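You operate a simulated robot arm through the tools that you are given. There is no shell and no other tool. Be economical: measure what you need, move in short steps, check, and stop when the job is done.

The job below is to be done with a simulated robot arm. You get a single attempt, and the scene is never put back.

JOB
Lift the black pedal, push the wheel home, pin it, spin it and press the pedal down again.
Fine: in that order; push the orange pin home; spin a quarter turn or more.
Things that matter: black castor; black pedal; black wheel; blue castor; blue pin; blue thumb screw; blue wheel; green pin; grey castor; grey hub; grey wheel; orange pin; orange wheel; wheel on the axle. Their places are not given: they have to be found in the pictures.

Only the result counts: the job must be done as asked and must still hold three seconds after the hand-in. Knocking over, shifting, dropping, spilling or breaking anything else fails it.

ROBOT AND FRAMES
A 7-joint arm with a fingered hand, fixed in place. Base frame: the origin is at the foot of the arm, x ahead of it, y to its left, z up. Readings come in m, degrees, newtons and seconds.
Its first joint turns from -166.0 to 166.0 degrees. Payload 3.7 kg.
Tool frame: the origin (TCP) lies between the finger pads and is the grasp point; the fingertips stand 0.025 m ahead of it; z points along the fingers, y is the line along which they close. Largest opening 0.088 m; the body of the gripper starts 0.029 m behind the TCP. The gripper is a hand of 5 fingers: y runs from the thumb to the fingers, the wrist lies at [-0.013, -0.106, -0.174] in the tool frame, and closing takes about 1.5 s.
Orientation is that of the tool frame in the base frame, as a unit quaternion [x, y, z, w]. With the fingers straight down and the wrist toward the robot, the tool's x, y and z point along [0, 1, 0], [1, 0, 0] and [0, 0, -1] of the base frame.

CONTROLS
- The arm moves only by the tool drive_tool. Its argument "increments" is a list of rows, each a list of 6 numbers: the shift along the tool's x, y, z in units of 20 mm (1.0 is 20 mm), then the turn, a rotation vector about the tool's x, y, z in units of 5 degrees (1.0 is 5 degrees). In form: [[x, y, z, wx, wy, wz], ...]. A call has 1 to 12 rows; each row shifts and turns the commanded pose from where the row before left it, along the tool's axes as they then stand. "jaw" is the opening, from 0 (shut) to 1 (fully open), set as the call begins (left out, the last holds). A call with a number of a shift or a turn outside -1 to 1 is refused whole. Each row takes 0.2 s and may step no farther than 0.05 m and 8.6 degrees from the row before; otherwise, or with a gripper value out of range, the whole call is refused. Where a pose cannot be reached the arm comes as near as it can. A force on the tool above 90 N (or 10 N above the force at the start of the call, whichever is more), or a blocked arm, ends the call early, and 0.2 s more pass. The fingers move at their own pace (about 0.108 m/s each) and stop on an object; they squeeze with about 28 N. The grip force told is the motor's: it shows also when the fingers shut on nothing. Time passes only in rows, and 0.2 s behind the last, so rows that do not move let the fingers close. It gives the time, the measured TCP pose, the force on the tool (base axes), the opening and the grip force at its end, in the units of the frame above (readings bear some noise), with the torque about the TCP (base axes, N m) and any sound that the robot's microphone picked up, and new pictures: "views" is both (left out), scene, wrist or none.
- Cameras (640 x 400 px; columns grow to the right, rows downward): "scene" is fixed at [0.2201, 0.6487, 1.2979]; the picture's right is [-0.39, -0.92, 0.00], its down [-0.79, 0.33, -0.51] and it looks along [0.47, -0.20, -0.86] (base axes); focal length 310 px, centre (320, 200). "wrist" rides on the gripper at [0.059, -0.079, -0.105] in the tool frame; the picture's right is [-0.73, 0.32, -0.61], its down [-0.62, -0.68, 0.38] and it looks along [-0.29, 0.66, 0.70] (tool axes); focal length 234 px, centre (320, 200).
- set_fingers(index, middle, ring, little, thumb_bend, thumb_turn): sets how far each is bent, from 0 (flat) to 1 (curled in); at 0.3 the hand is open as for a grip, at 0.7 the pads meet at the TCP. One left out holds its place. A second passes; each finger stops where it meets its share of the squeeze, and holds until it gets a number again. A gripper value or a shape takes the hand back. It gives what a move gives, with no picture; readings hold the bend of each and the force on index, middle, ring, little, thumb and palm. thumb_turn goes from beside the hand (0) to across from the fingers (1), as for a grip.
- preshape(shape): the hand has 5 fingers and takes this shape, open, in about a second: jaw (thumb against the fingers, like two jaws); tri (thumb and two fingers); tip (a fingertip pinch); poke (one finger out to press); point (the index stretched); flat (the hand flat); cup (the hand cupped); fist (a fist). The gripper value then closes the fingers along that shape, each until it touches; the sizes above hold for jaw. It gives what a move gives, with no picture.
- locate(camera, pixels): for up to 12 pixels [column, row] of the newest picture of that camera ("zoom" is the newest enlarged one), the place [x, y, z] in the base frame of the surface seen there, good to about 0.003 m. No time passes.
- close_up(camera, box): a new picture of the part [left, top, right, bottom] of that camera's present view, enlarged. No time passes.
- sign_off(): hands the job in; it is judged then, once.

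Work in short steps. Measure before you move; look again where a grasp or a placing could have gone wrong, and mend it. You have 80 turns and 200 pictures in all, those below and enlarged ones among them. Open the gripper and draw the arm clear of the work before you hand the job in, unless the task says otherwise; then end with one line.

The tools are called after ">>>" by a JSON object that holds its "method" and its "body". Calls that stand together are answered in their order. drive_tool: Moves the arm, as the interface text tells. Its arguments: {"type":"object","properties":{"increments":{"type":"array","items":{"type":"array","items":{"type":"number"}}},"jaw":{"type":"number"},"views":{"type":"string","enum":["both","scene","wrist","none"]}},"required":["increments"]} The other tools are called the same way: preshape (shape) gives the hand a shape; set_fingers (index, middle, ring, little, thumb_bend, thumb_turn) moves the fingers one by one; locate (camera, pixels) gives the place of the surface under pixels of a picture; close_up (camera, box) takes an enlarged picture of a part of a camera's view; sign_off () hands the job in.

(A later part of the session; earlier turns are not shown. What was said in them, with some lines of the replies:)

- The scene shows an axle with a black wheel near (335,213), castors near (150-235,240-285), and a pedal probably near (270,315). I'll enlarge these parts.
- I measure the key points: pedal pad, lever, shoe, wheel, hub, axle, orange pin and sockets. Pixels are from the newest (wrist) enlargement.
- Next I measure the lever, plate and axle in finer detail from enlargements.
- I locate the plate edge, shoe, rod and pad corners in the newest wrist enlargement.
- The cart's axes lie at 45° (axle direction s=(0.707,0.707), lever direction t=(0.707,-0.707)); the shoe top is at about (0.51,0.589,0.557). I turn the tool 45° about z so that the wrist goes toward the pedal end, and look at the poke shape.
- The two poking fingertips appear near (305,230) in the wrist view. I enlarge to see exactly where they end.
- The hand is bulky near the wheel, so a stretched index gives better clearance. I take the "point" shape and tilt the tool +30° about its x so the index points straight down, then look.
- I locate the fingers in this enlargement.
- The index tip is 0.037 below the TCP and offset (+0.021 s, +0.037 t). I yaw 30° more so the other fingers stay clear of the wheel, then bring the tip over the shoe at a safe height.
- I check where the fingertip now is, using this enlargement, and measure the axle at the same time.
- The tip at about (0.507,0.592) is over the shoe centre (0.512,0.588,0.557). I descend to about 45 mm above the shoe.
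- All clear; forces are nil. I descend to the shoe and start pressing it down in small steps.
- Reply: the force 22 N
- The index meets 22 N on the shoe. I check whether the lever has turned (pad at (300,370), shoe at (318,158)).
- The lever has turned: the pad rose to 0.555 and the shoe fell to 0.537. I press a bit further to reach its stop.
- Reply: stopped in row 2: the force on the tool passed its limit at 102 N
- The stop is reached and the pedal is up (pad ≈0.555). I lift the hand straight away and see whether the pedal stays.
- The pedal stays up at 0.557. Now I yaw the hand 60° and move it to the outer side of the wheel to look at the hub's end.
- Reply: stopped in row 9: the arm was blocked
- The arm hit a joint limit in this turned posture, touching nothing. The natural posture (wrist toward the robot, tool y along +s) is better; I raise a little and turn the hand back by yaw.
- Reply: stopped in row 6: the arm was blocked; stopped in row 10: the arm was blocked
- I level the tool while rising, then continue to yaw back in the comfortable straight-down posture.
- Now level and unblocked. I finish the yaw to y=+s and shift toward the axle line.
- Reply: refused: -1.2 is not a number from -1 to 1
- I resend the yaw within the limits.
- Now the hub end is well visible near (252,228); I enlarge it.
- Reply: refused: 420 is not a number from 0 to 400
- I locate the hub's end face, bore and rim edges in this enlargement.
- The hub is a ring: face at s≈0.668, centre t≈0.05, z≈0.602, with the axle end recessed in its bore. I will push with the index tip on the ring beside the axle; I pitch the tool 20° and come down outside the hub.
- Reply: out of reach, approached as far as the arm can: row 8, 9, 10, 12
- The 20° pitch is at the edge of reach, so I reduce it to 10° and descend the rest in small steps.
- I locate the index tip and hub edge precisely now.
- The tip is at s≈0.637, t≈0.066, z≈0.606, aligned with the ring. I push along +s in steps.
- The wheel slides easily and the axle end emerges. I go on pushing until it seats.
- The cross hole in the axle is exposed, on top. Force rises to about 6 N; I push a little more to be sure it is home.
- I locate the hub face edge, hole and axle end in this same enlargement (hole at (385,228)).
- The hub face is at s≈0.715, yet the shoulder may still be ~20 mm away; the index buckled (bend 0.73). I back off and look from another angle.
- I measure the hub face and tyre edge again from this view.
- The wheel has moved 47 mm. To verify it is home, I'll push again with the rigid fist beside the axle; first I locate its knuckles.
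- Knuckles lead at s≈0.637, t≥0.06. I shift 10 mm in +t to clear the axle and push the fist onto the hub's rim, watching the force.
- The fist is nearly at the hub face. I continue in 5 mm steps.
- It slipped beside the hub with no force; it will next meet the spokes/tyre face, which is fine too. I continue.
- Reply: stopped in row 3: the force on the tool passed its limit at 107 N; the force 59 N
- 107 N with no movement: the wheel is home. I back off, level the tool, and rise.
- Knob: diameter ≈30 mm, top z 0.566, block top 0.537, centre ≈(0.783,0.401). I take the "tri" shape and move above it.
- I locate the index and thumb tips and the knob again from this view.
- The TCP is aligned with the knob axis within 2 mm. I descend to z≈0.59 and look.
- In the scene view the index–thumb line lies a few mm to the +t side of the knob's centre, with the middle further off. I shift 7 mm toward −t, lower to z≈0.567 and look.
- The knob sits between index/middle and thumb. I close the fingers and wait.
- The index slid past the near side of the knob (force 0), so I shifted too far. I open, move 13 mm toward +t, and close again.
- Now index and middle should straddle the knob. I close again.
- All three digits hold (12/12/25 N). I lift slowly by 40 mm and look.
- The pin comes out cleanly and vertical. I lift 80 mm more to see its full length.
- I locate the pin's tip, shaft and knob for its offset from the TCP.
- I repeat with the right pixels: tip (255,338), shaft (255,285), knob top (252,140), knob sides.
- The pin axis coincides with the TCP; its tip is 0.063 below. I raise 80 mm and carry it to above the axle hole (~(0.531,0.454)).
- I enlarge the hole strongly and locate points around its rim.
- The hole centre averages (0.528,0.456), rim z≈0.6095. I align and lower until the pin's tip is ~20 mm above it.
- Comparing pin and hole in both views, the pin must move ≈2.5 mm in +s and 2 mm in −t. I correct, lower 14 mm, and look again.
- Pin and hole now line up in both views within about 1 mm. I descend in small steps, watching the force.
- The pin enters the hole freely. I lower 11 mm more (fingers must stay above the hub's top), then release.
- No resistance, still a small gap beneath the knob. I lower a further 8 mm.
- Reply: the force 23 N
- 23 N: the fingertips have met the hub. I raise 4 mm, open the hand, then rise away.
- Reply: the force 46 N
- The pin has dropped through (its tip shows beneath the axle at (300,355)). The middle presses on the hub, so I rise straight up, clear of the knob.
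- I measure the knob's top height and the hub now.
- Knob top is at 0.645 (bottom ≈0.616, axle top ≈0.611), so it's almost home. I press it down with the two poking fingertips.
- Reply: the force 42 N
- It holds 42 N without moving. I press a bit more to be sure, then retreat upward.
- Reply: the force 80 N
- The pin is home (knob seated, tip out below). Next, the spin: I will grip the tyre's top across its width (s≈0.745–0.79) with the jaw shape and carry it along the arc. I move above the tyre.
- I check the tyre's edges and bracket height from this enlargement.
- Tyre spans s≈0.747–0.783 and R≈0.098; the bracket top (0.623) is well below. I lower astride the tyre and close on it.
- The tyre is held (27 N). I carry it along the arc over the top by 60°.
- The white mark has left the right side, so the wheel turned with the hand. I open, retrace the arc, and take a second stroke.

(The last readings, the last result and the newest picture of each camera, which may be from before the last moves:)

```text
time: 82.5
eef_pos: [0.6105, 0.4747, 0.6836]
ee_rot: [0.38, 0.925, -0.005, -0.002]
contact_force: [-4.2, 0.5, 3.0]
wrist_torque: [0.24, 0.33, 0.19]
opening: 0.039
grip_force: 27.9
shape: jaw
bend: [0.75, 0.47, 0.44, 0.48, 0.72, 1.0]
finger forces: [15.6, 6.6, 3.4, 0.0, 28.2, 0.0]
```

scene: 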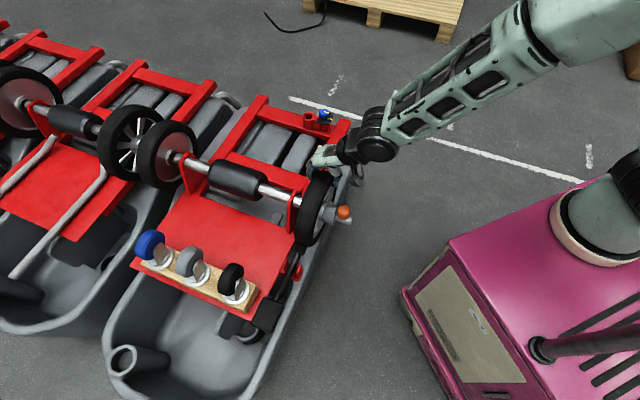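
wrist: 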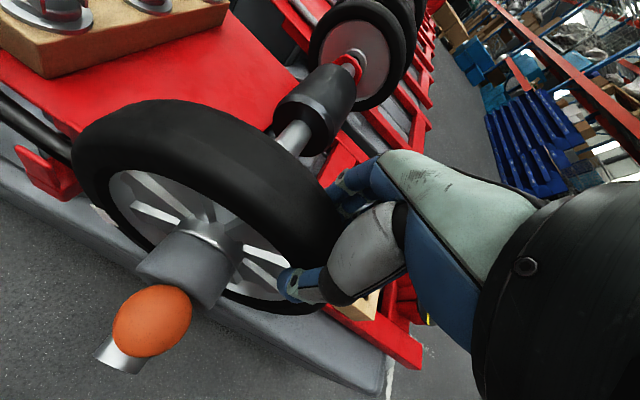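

By now it should be about 120°. One more stroke brings the mark up on the −t side where I can check it.

>>> {"method": "drive_tool", "body": {"increments": [[0, 0, 0, 0, 0, 0], [0, 0, 0, 0, 0, 0], [0, 0, 0, 0, 0, 0], [0, 0, 0, 0, 0, 0], [0.725, 0, -0.34, 0, 0, 0], [0.775, 0, -0.205, 0, 0, 0], [0.8, 0, -0.07, 0, 0, 0], [0.8, 0, 0.07, 0, 0, 0], [0.775, 0, 0.205, 0, 0, 0], [0.725, 0, 0.34, 0, 0, 0]], "jaw": 1, "views": "none"}}

>>> {"method": "drive_tool", "body": {"increments": [[0, 0, 0, 0, 0, 0], [0, 0, 0, 0, 0, 0], [0, 0, 0, 0, 0, 0], [0, 0, 0, 0, 0, 0], [0, 0, 0, 0, 0, 0], [-0.725, 0, -0.34, 0, 0, 0], [-0.775, 0, -0.205, 0, 0, 0], [-0.8, 0, -0.07, 0, 0, 0], [-0.8, 0, 0.07, 0, 0, 0], [-0.775, 0, 0.205, 0, 0, 0], [-0.725, 0, 0.34, 0, 0, 0]], "jaw": 0.2, "views": "none"}}

>>> {"method": "close_up", "body": {"camera": "wrist", "box": [60, 80, 320, 320]}}

>>> {"method": "close_up", "body": {"camera": "scene", "box": [280, 150, 370, 250]}}

```text
time: 84.7
eef_pos: [0.546, 0.5395, 0.6832]
ee_rot: [0.38, 0.925, -0.005, 0.0]
contact_force: [0.2, -0.2, 0.5]
wrist_torque: [0.02, 0.0, -0.01]
opening: 0.0875
grip_force: 0.1
shape: jaw
bend: [0.3, 0.3, 0.3, 0.3, 0.3, 0.98]
finger forces: [0.1, 0.0, 0.0, 0.0, 0.0, 0.0]
```

```text
time: 87.1
eef_pos: [0.6111, 0.475, 0.6825]
ee_rot: [0.38, 0.925, -0.005, -0.001]
contact_force: [-6.5, -0.1, 0.3]
wrist_torque: [0.28, 0.32, 0.19]
opening: 0.0388
grip_force: 27.9
shape: jaw
bend: [0.75, 0.48, 0.44, 0.48, 0.72, 1.0]
finger forces: [15.1, 6.1, 2.9, 0.0, 29.8, 0.0]
```

```text
1.67 times, centred on (190, 200) of wrist
```

zoom: 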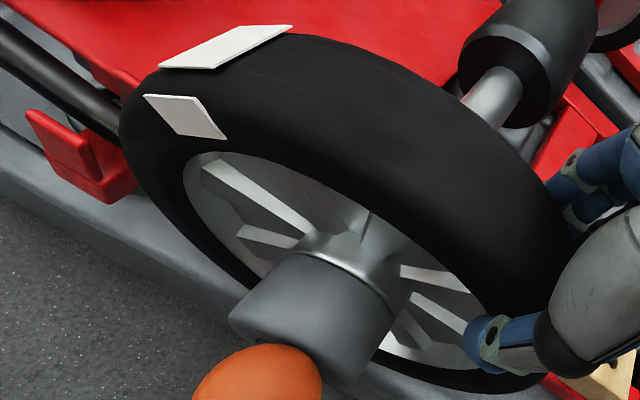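

```text
4.00 times, centred on (325, 200) of scene
```

zoom: 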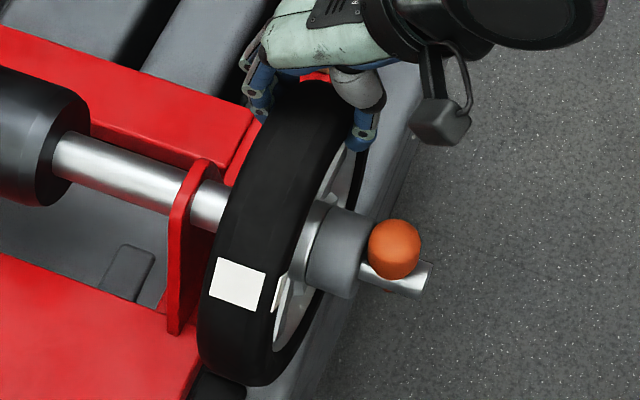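

The mark is now on the −t upper side: the wheel turned about 180° or more. I release, rise, and go toward the pedal with the "point" shape.

>>> {"method": "drive_tool", "body": {"increments": [[0, 0, 0, 0, 0, 0], [0, 0, 0, 0, 0, 0], [0, 0, 0, 0, 0, 0], [0, 0, 0, 0, 0, 0], [0, 0, -1, 0, 0, 0], [0, 0, -1, 0, 0, 0], [0, 0, -1, 0, 0, 0], [0, 0, -1, 0, 0, 0], [0, 0, -1, 0, 0, 0], [0, 0, -1, 0, 0, 0]], "jaw": 1, "views": "none"}}

>>> {"method": "preshape", "body": {"shape": "point"}}

>>> {"method": "drive_tool", "body": {"increments": [[1, -0.14, 0, 0.5, 0, 0], [1, -0.14, 0, 0.5, 0, 0], [1, -0.14, 0, 0.5, 0, 0], [1, -0.14, 0, 0.5, 0, 0], [1, -0.14, 0, 0.5, 0, 0], [1, -0.14, 0, 0.5, 0, 0], [1, -0.14, 0, 0.5, 0, 0], [1, -0.14, 0, 0.5, 0, 0], [1, -0.14, 0, 0.5, 0, 0], [1, -0.14, 0, 0.5, 0, 0], [1, -0.14, 0, 0.5, 0, 0], [1, -0.14, 0, 0.5, 0, 0]], "views": "scene"}}

```text
time: 89.3
eef_pos: [0.611, 0.4755, 0.805]
ee_rot: [0.38, 0.925, -0.004, -0.002]
contact_force: [0.5, -0.5, 0.4]
wrist_torque: [-0.01, -0.01, -0.02]
opening: 0.0877
grip_force: 0.1
shape: jaw
bend: [0.3, 0.3, 0.3, 0.3, 0.3, 0.98]
finger forces: [0.0, 0.0, 0.1, 0.0, 0.0, 0.0]
```

```text
time: 90.2
eef_pos: [0.6108, 0.4746, 0.8046]
ee_rot: [0.38, 0.925, -0.005, -0.001]
contact_force: [-0.1, 0.2, 0.1]
wrist_torque: [-0.01, 0.0, 0.0]
opening: 0.0805
grip_force: 0.1
shape: point
bend: [0.2, 1.0, 1.0, 1.0, 0.98, 0.88]
finger forces: [0.0, 0.0, 0.0, 0.0, 0.0, 0.1]
```

```text
time: 92.8
eef_pos: [0.4201, 0.6202, 0.8103]
ee_rot: [0.367, 0.892, -0.244, -0.1]
contact_force: [-0.2, 0.4, -0.7]
wrist_torque: [0.03, -0.04, -0.03]
opening: 0.081
grip_force: 0.1
shape: point
bend: [0.2, 1.0, 1.0, 1.0, 0.98, 0.88]
finger forces: [0.0, 0.0, 0.0, 0.1, 0.0, 0.0]
```

scene: 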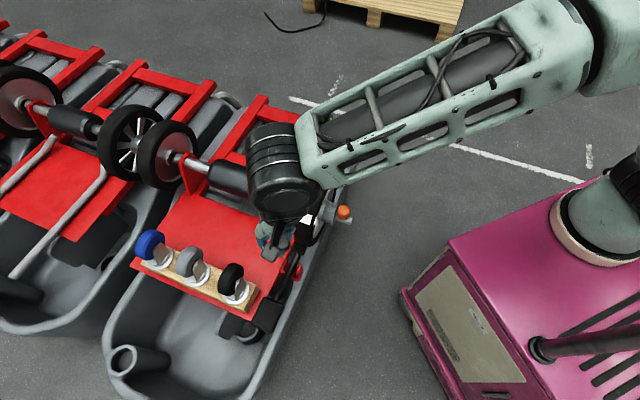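

I move 62 mm more toward the pad and descend to about 20 mm above it.

>>> {"method": "drive_tool", "body": {"increments": [[1, 0, 0, 0, 0, 0], [1, 0, 0, 0, 0, 0], [1, 0, 0, 0, 0, 0], [0, 0.577, 0.997, 0, 0, 0], [0, 0.577, 0.997, 0, 0, 0], [0, 0.577, 0.997, 0, 0, 0], [0, 0.577, 0.997, 0, 0, 0], [0, 0.577, 0.997, 0, 0, 0], [0, 0.577, 0.997, 0, 0, 0], [0, 0.577, 0.997, 0, 0, 0]], "views": "both"}}

>>> {"method": "close_up", "body": {"camera": "scene", "box": [210, 250, 310, 350]}}

>>> {"method": "close_up", "body": {"camera": "wrist", "box": [200, 120, 400, 300]}}

```text
time: 95.0
eef_pos: [0.3752, 0.6627, 0.6485]
ee_rot: [0.366, 0.893, -0.243, -0.099]
contact_force: [-0.1, -0.7, 0.1]
wrist_torque: [-0.02, 0.0, 0.0]
opening: 0.0807
grip_force: 0.1
shape: point
bend: [0.2, 1.0, 1.0, 1.0, 0.98, 0.88]
finger forces: [0.0, 0.0, 0.0, 0.0, 0.0, 0.0]
```

scene: 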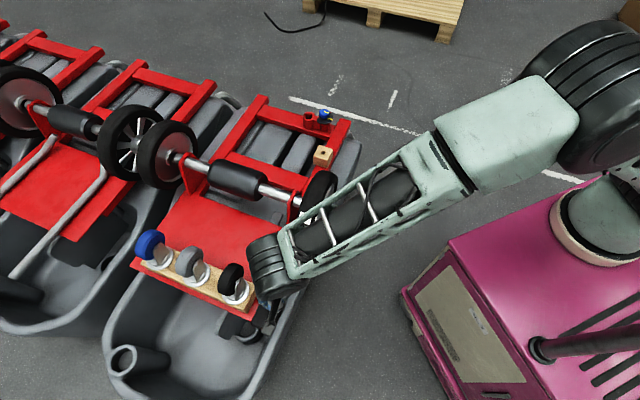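
wrist: 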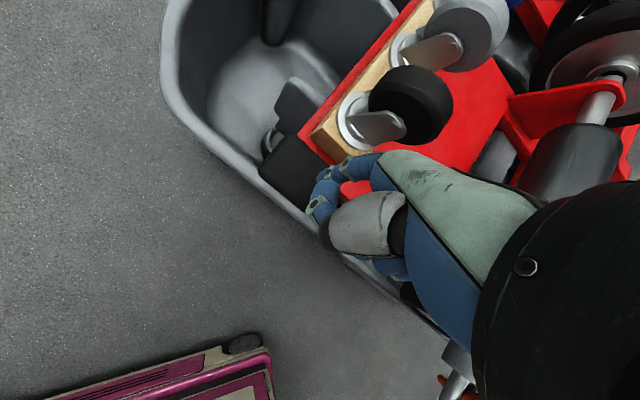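

```text
4.00 times, centred on (260, 300) of scene
```

zoom: 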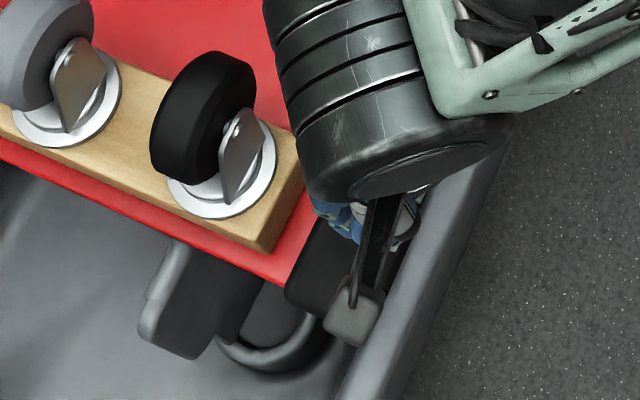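

```text
2.22 times, centred on (300, 210) of wrist
```

zoom: 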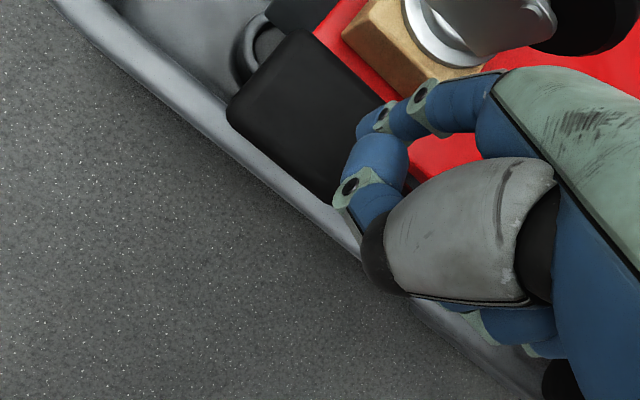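

The index tip is ~43 mm above the pad, clear of the castors. I lower and press down in small steps.

>>> {"method": "drive_tool", "body": {"increments": [[0, 0.577, 0.997, 0, 0, 0], [0, 0.35, 0.6, 0, 0, 0], [0, 0.25, 0.43, 0, 0, 0], [0, 0.25, 0.43, 0, 0, 0], [0, 0.25, 0.43, 0, 0, 0]], "views": "wrist"}}

>>> {"method": "close_up", "body": {"camera": "wrist", "box": [200, 120, 400, 300]}}

```text
time: 96.2
eef_pos: [0.3721, 0.6624, 0.584]
ee_rot: [0.366, 0.892, -0.244, -0.1]
contact_force: [-0.1, 0.4, 1.4]
wrist_torque: [0.08, -0.02, 0.05]
opening: 0.0001
grip_force: 0.0
shape: point
bend: [0.2, 1.0, 1.0, 1.0, 0.98, 0.88]
finger forces: [1.7, 0.0, 0.0, 0.0, 0.0, 0.0]
```

wrist: 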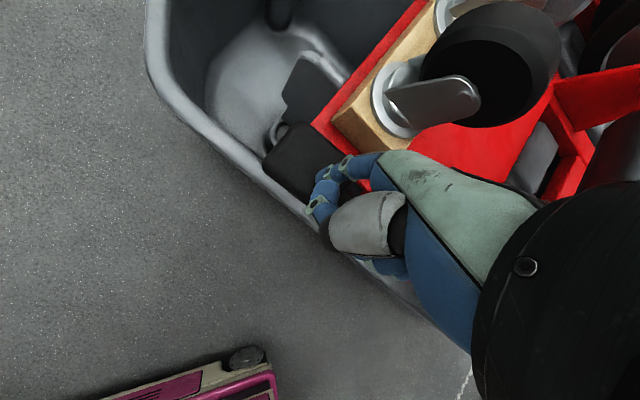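

```text
2.22 times, centred on (300, 210) of wrist
```

zoom: 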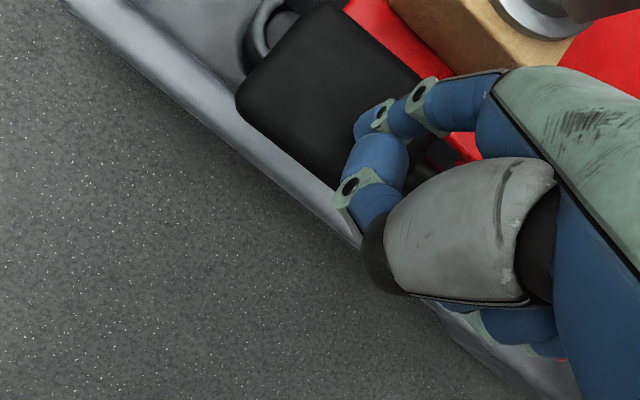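

The pad moves down with little force. I continue in 8 mm steps until the stop.

>>> {"method": "drive_tool", "body": {"increments": [[0, 0.2, 0.35, 0, 0, 0], [0, 0.2, 0.35, 0, 0, 0], [0, 0.2, 0.35, 0, 0, 0], [0, 0.15, 0.26, 0, 0, 0], [0, 0.1, 0.17, 0, 0, 0]], "views": "wrist"}}

>>> {"method": "locate", "body": {"camera": "wrist", "pixels": [[285, 160], [300, 140], [280, 180], [310, 160]]}}

```text
time: 97.4
eef_pos: [0.3744, 0.6643, 0.5514]
ee_rot: [0.367, 0.893, -0.24, -0.099]
contact_force: [2.1, 1.7, 24.7]
wrist_torque: [0.87, -0.6, -0.03]
opening: 0.0807
grip_force: 0.1
shape: point
bend: [0.2, 1.0, 1.0, 1.0, 0.98, 0.88]
finger forces: [22.6, 0.0, 0.0, 0.1, 0.0, 0.1]
```

wrist: 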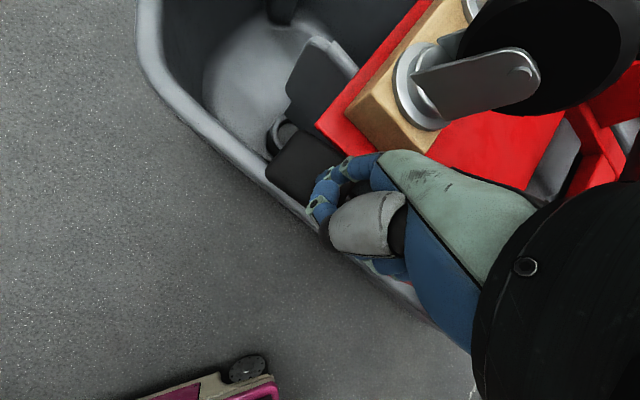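

```text
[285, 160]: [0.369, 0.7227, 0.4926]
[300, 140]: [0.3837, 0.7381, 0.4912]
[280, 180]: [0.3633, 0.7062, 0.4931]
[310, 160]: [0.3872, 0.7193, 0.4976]
```

The pad is back at 0.492, as at the start, with 25 N. One more small press to seat it, then I rise away.

>>> {"method": "drive_tool", "body": {"increments": [[0, 0.05, 0.1, 0, 0, 0], [0, 0, 0, 0, 0, 0]], "views": "none"}}

>>> {"method": "drive_tool", "body": {"increments": [[0, -0.577, -0.997, 0, 0, 0], [0, -0.577, -0.997, 0, 0, 0], [0, -0.577, -0.997, 0, 0, 0], [0, -0.577, -0.997, 0, 0, 0], [0, -0.577, -0.997, 0, 0, 0], [0, -0.577, -0.997, 0, 0, 0], [0, -0.577, -0.997, 0, 0, 0], [0, -0.577, -0.997, 0, 0, 0], [0, -0.577, -0.997, 0, 0, 0], [0, -0.577, -0.997, 0, 0, 0], [0, -0.577, -0.997, 0, 0, 0], [0, -0.577, -0.997, 0, 0, 0]], "views": "none"}}

>>> {"method": "drive_tool", "body": {"increments": [[-0.5, -0.866, 0.5, 0, 0, 0], [-0.5, -0.866, 0.5, 0, 0, 0], [-0.5, -0.866, 0.5, 0, 0, 0], [-0.5, -0.866, 0.5, 0, 0, 0], [-0.5, -0.866, 0.5, 0, 0, 0], [-0.5, -0.866, 0.5, 0, 0, 0], [-0.5, -0.866, 0.5, 0, 0, 0], [-0.5, -0.866, 0.5, 0, 0, 0], [-0.5, -0.866, 0.5, 0, 0, 0]], "views": "both"}}

>>> {"method": "close_up", "body": {"camera": "scene", "box": [220, 170, 370, 340]}}

```text
time: 98.0
eef_pos: [0.3753, 0.6638, 0.5517]
ee_rot: [0.367, 0.893, -0.239, -0.101]
contact_force: [4.8, 4.9, 51.8]
wrist_torque: [1.96, -1.22, -0.07]
opening: 0.0803
grip_force: 0.1
shape: point
bend: [0.18, 1.0, 1.0, 1.0, 0.98, 0.88]
finger forces: [46.9, 0.0, 0.0, 0.0, 0.0, 0.1]
```

```text
time: 100.6
eef_pos: [0.3746, 0.6647, 0.8227]
ee_rot: [0.367, 0.892, -0.243, -0.1]
contact_force: [0.6, 0.8, -0.6]
wrist_torque: [0.01, 0.03, 0.03]
opening: 0.0
grip_force: 0.0
shape: point
bend: [0.2, 1.0, 1.0, 1.0, 0.98, 0.88]
finger forces: [0.0, 0.0, 0.1, 0.0, 0.0, 0.1]
```

```text
time: 102.6
eef_pos: [0.3122, 0.4729, 0.8255]
ee_rot: [0.367, 0.892, -0.244, -0.1]
contact_force: [0.5, -0.4, 0.4]
wrist_torque: [-0.05, 0.04, -0.03]
opening: 0.0
grip_force: 0.1
shape: point
bend: [0.2, 1.0, 1.0, 1.0, 0.98, 0.88]
finger forces: [0.0, 0.1, 0.1, 0.0, 0.0, 0.0]
```

scene: 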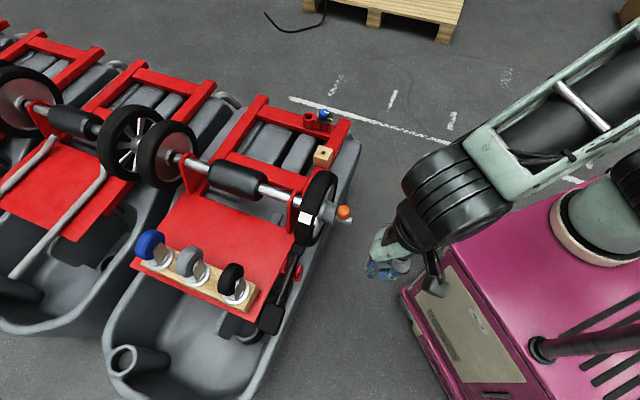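
wrist: 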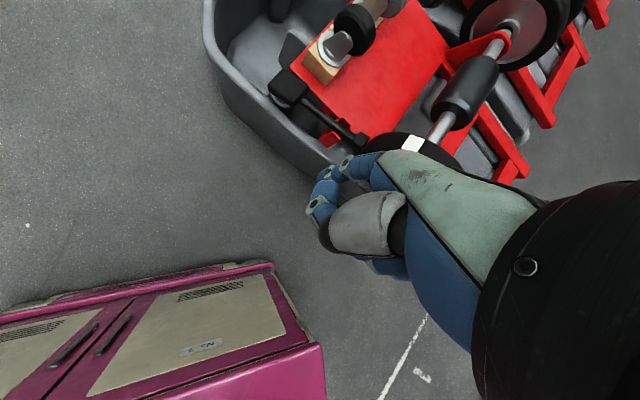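

```text
2.35 times, centred on (295, 255) of scene
```

zoom: 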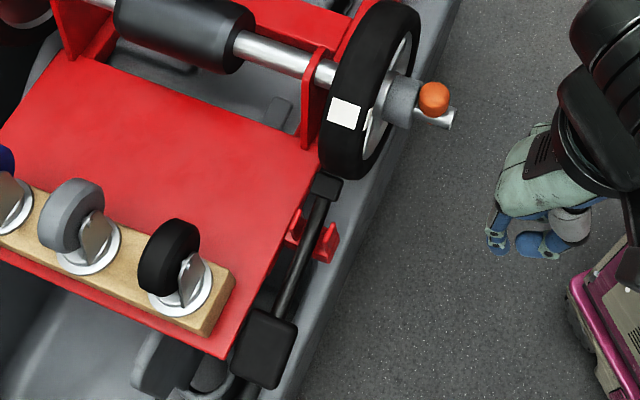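

All looks right: pedal down, pin in, mark turned. I verify heights once more and open the hand.

>>> {"method": "locate", "body": {"camera": "zoom", "pixels": [[262, 350], [265, 325], [325, 185], [433, 95], [345, 112]]}}

>>> {"method": "close_up", "body": {"camera": "scene", "box": [325, 195, 361, 226]}}

>>> {"method": "preshape", "body": {"shape": "jaw"}}

```text
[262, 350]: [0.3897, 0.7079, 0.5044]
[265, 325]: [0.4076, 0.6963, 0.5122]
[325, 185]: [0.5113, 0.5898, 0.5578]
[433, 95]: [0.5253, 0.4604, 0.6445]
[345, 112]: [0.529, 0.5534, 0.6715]
```

```text
12.90 times, centred on (343, 210) of scene
```

zoom: 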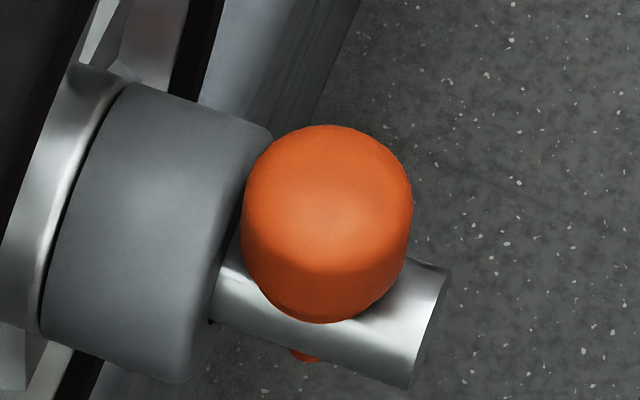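

```text
time: 103.5
eef_pos: [0.3113, 0.474, 0.8243]
ee_rot: [0.367, 0.892, -0.242, -0.101]
contact_force: [-0.2, -0.9, -1.3]
wrist_torque: [0.01, 0.01, 0.0]
opening: 0.0878
grip_force: 0.0
shape: jaw
bend: [0.3, 0.3, 0.3, 0.3, 0.3, 0.97]
finger forces: [0.1, 0.1, 0.1, 0.1, 0.1, 0.0]
```

The pedal is down (pad 0.504–0.512, shoe 0.558), the pin is seated with its knob top at 0.6445, the wheel is home, and the hand is open and clear. I hand in.

>>> {"method": "sign_off", "body": {}}

```text
The job is handed in.
```

I did all five steps in order and handed the job in: pedal lifted, wheel pushed home, orange pin pushed home, wheel turned about half a turn, pedal pressed down again.
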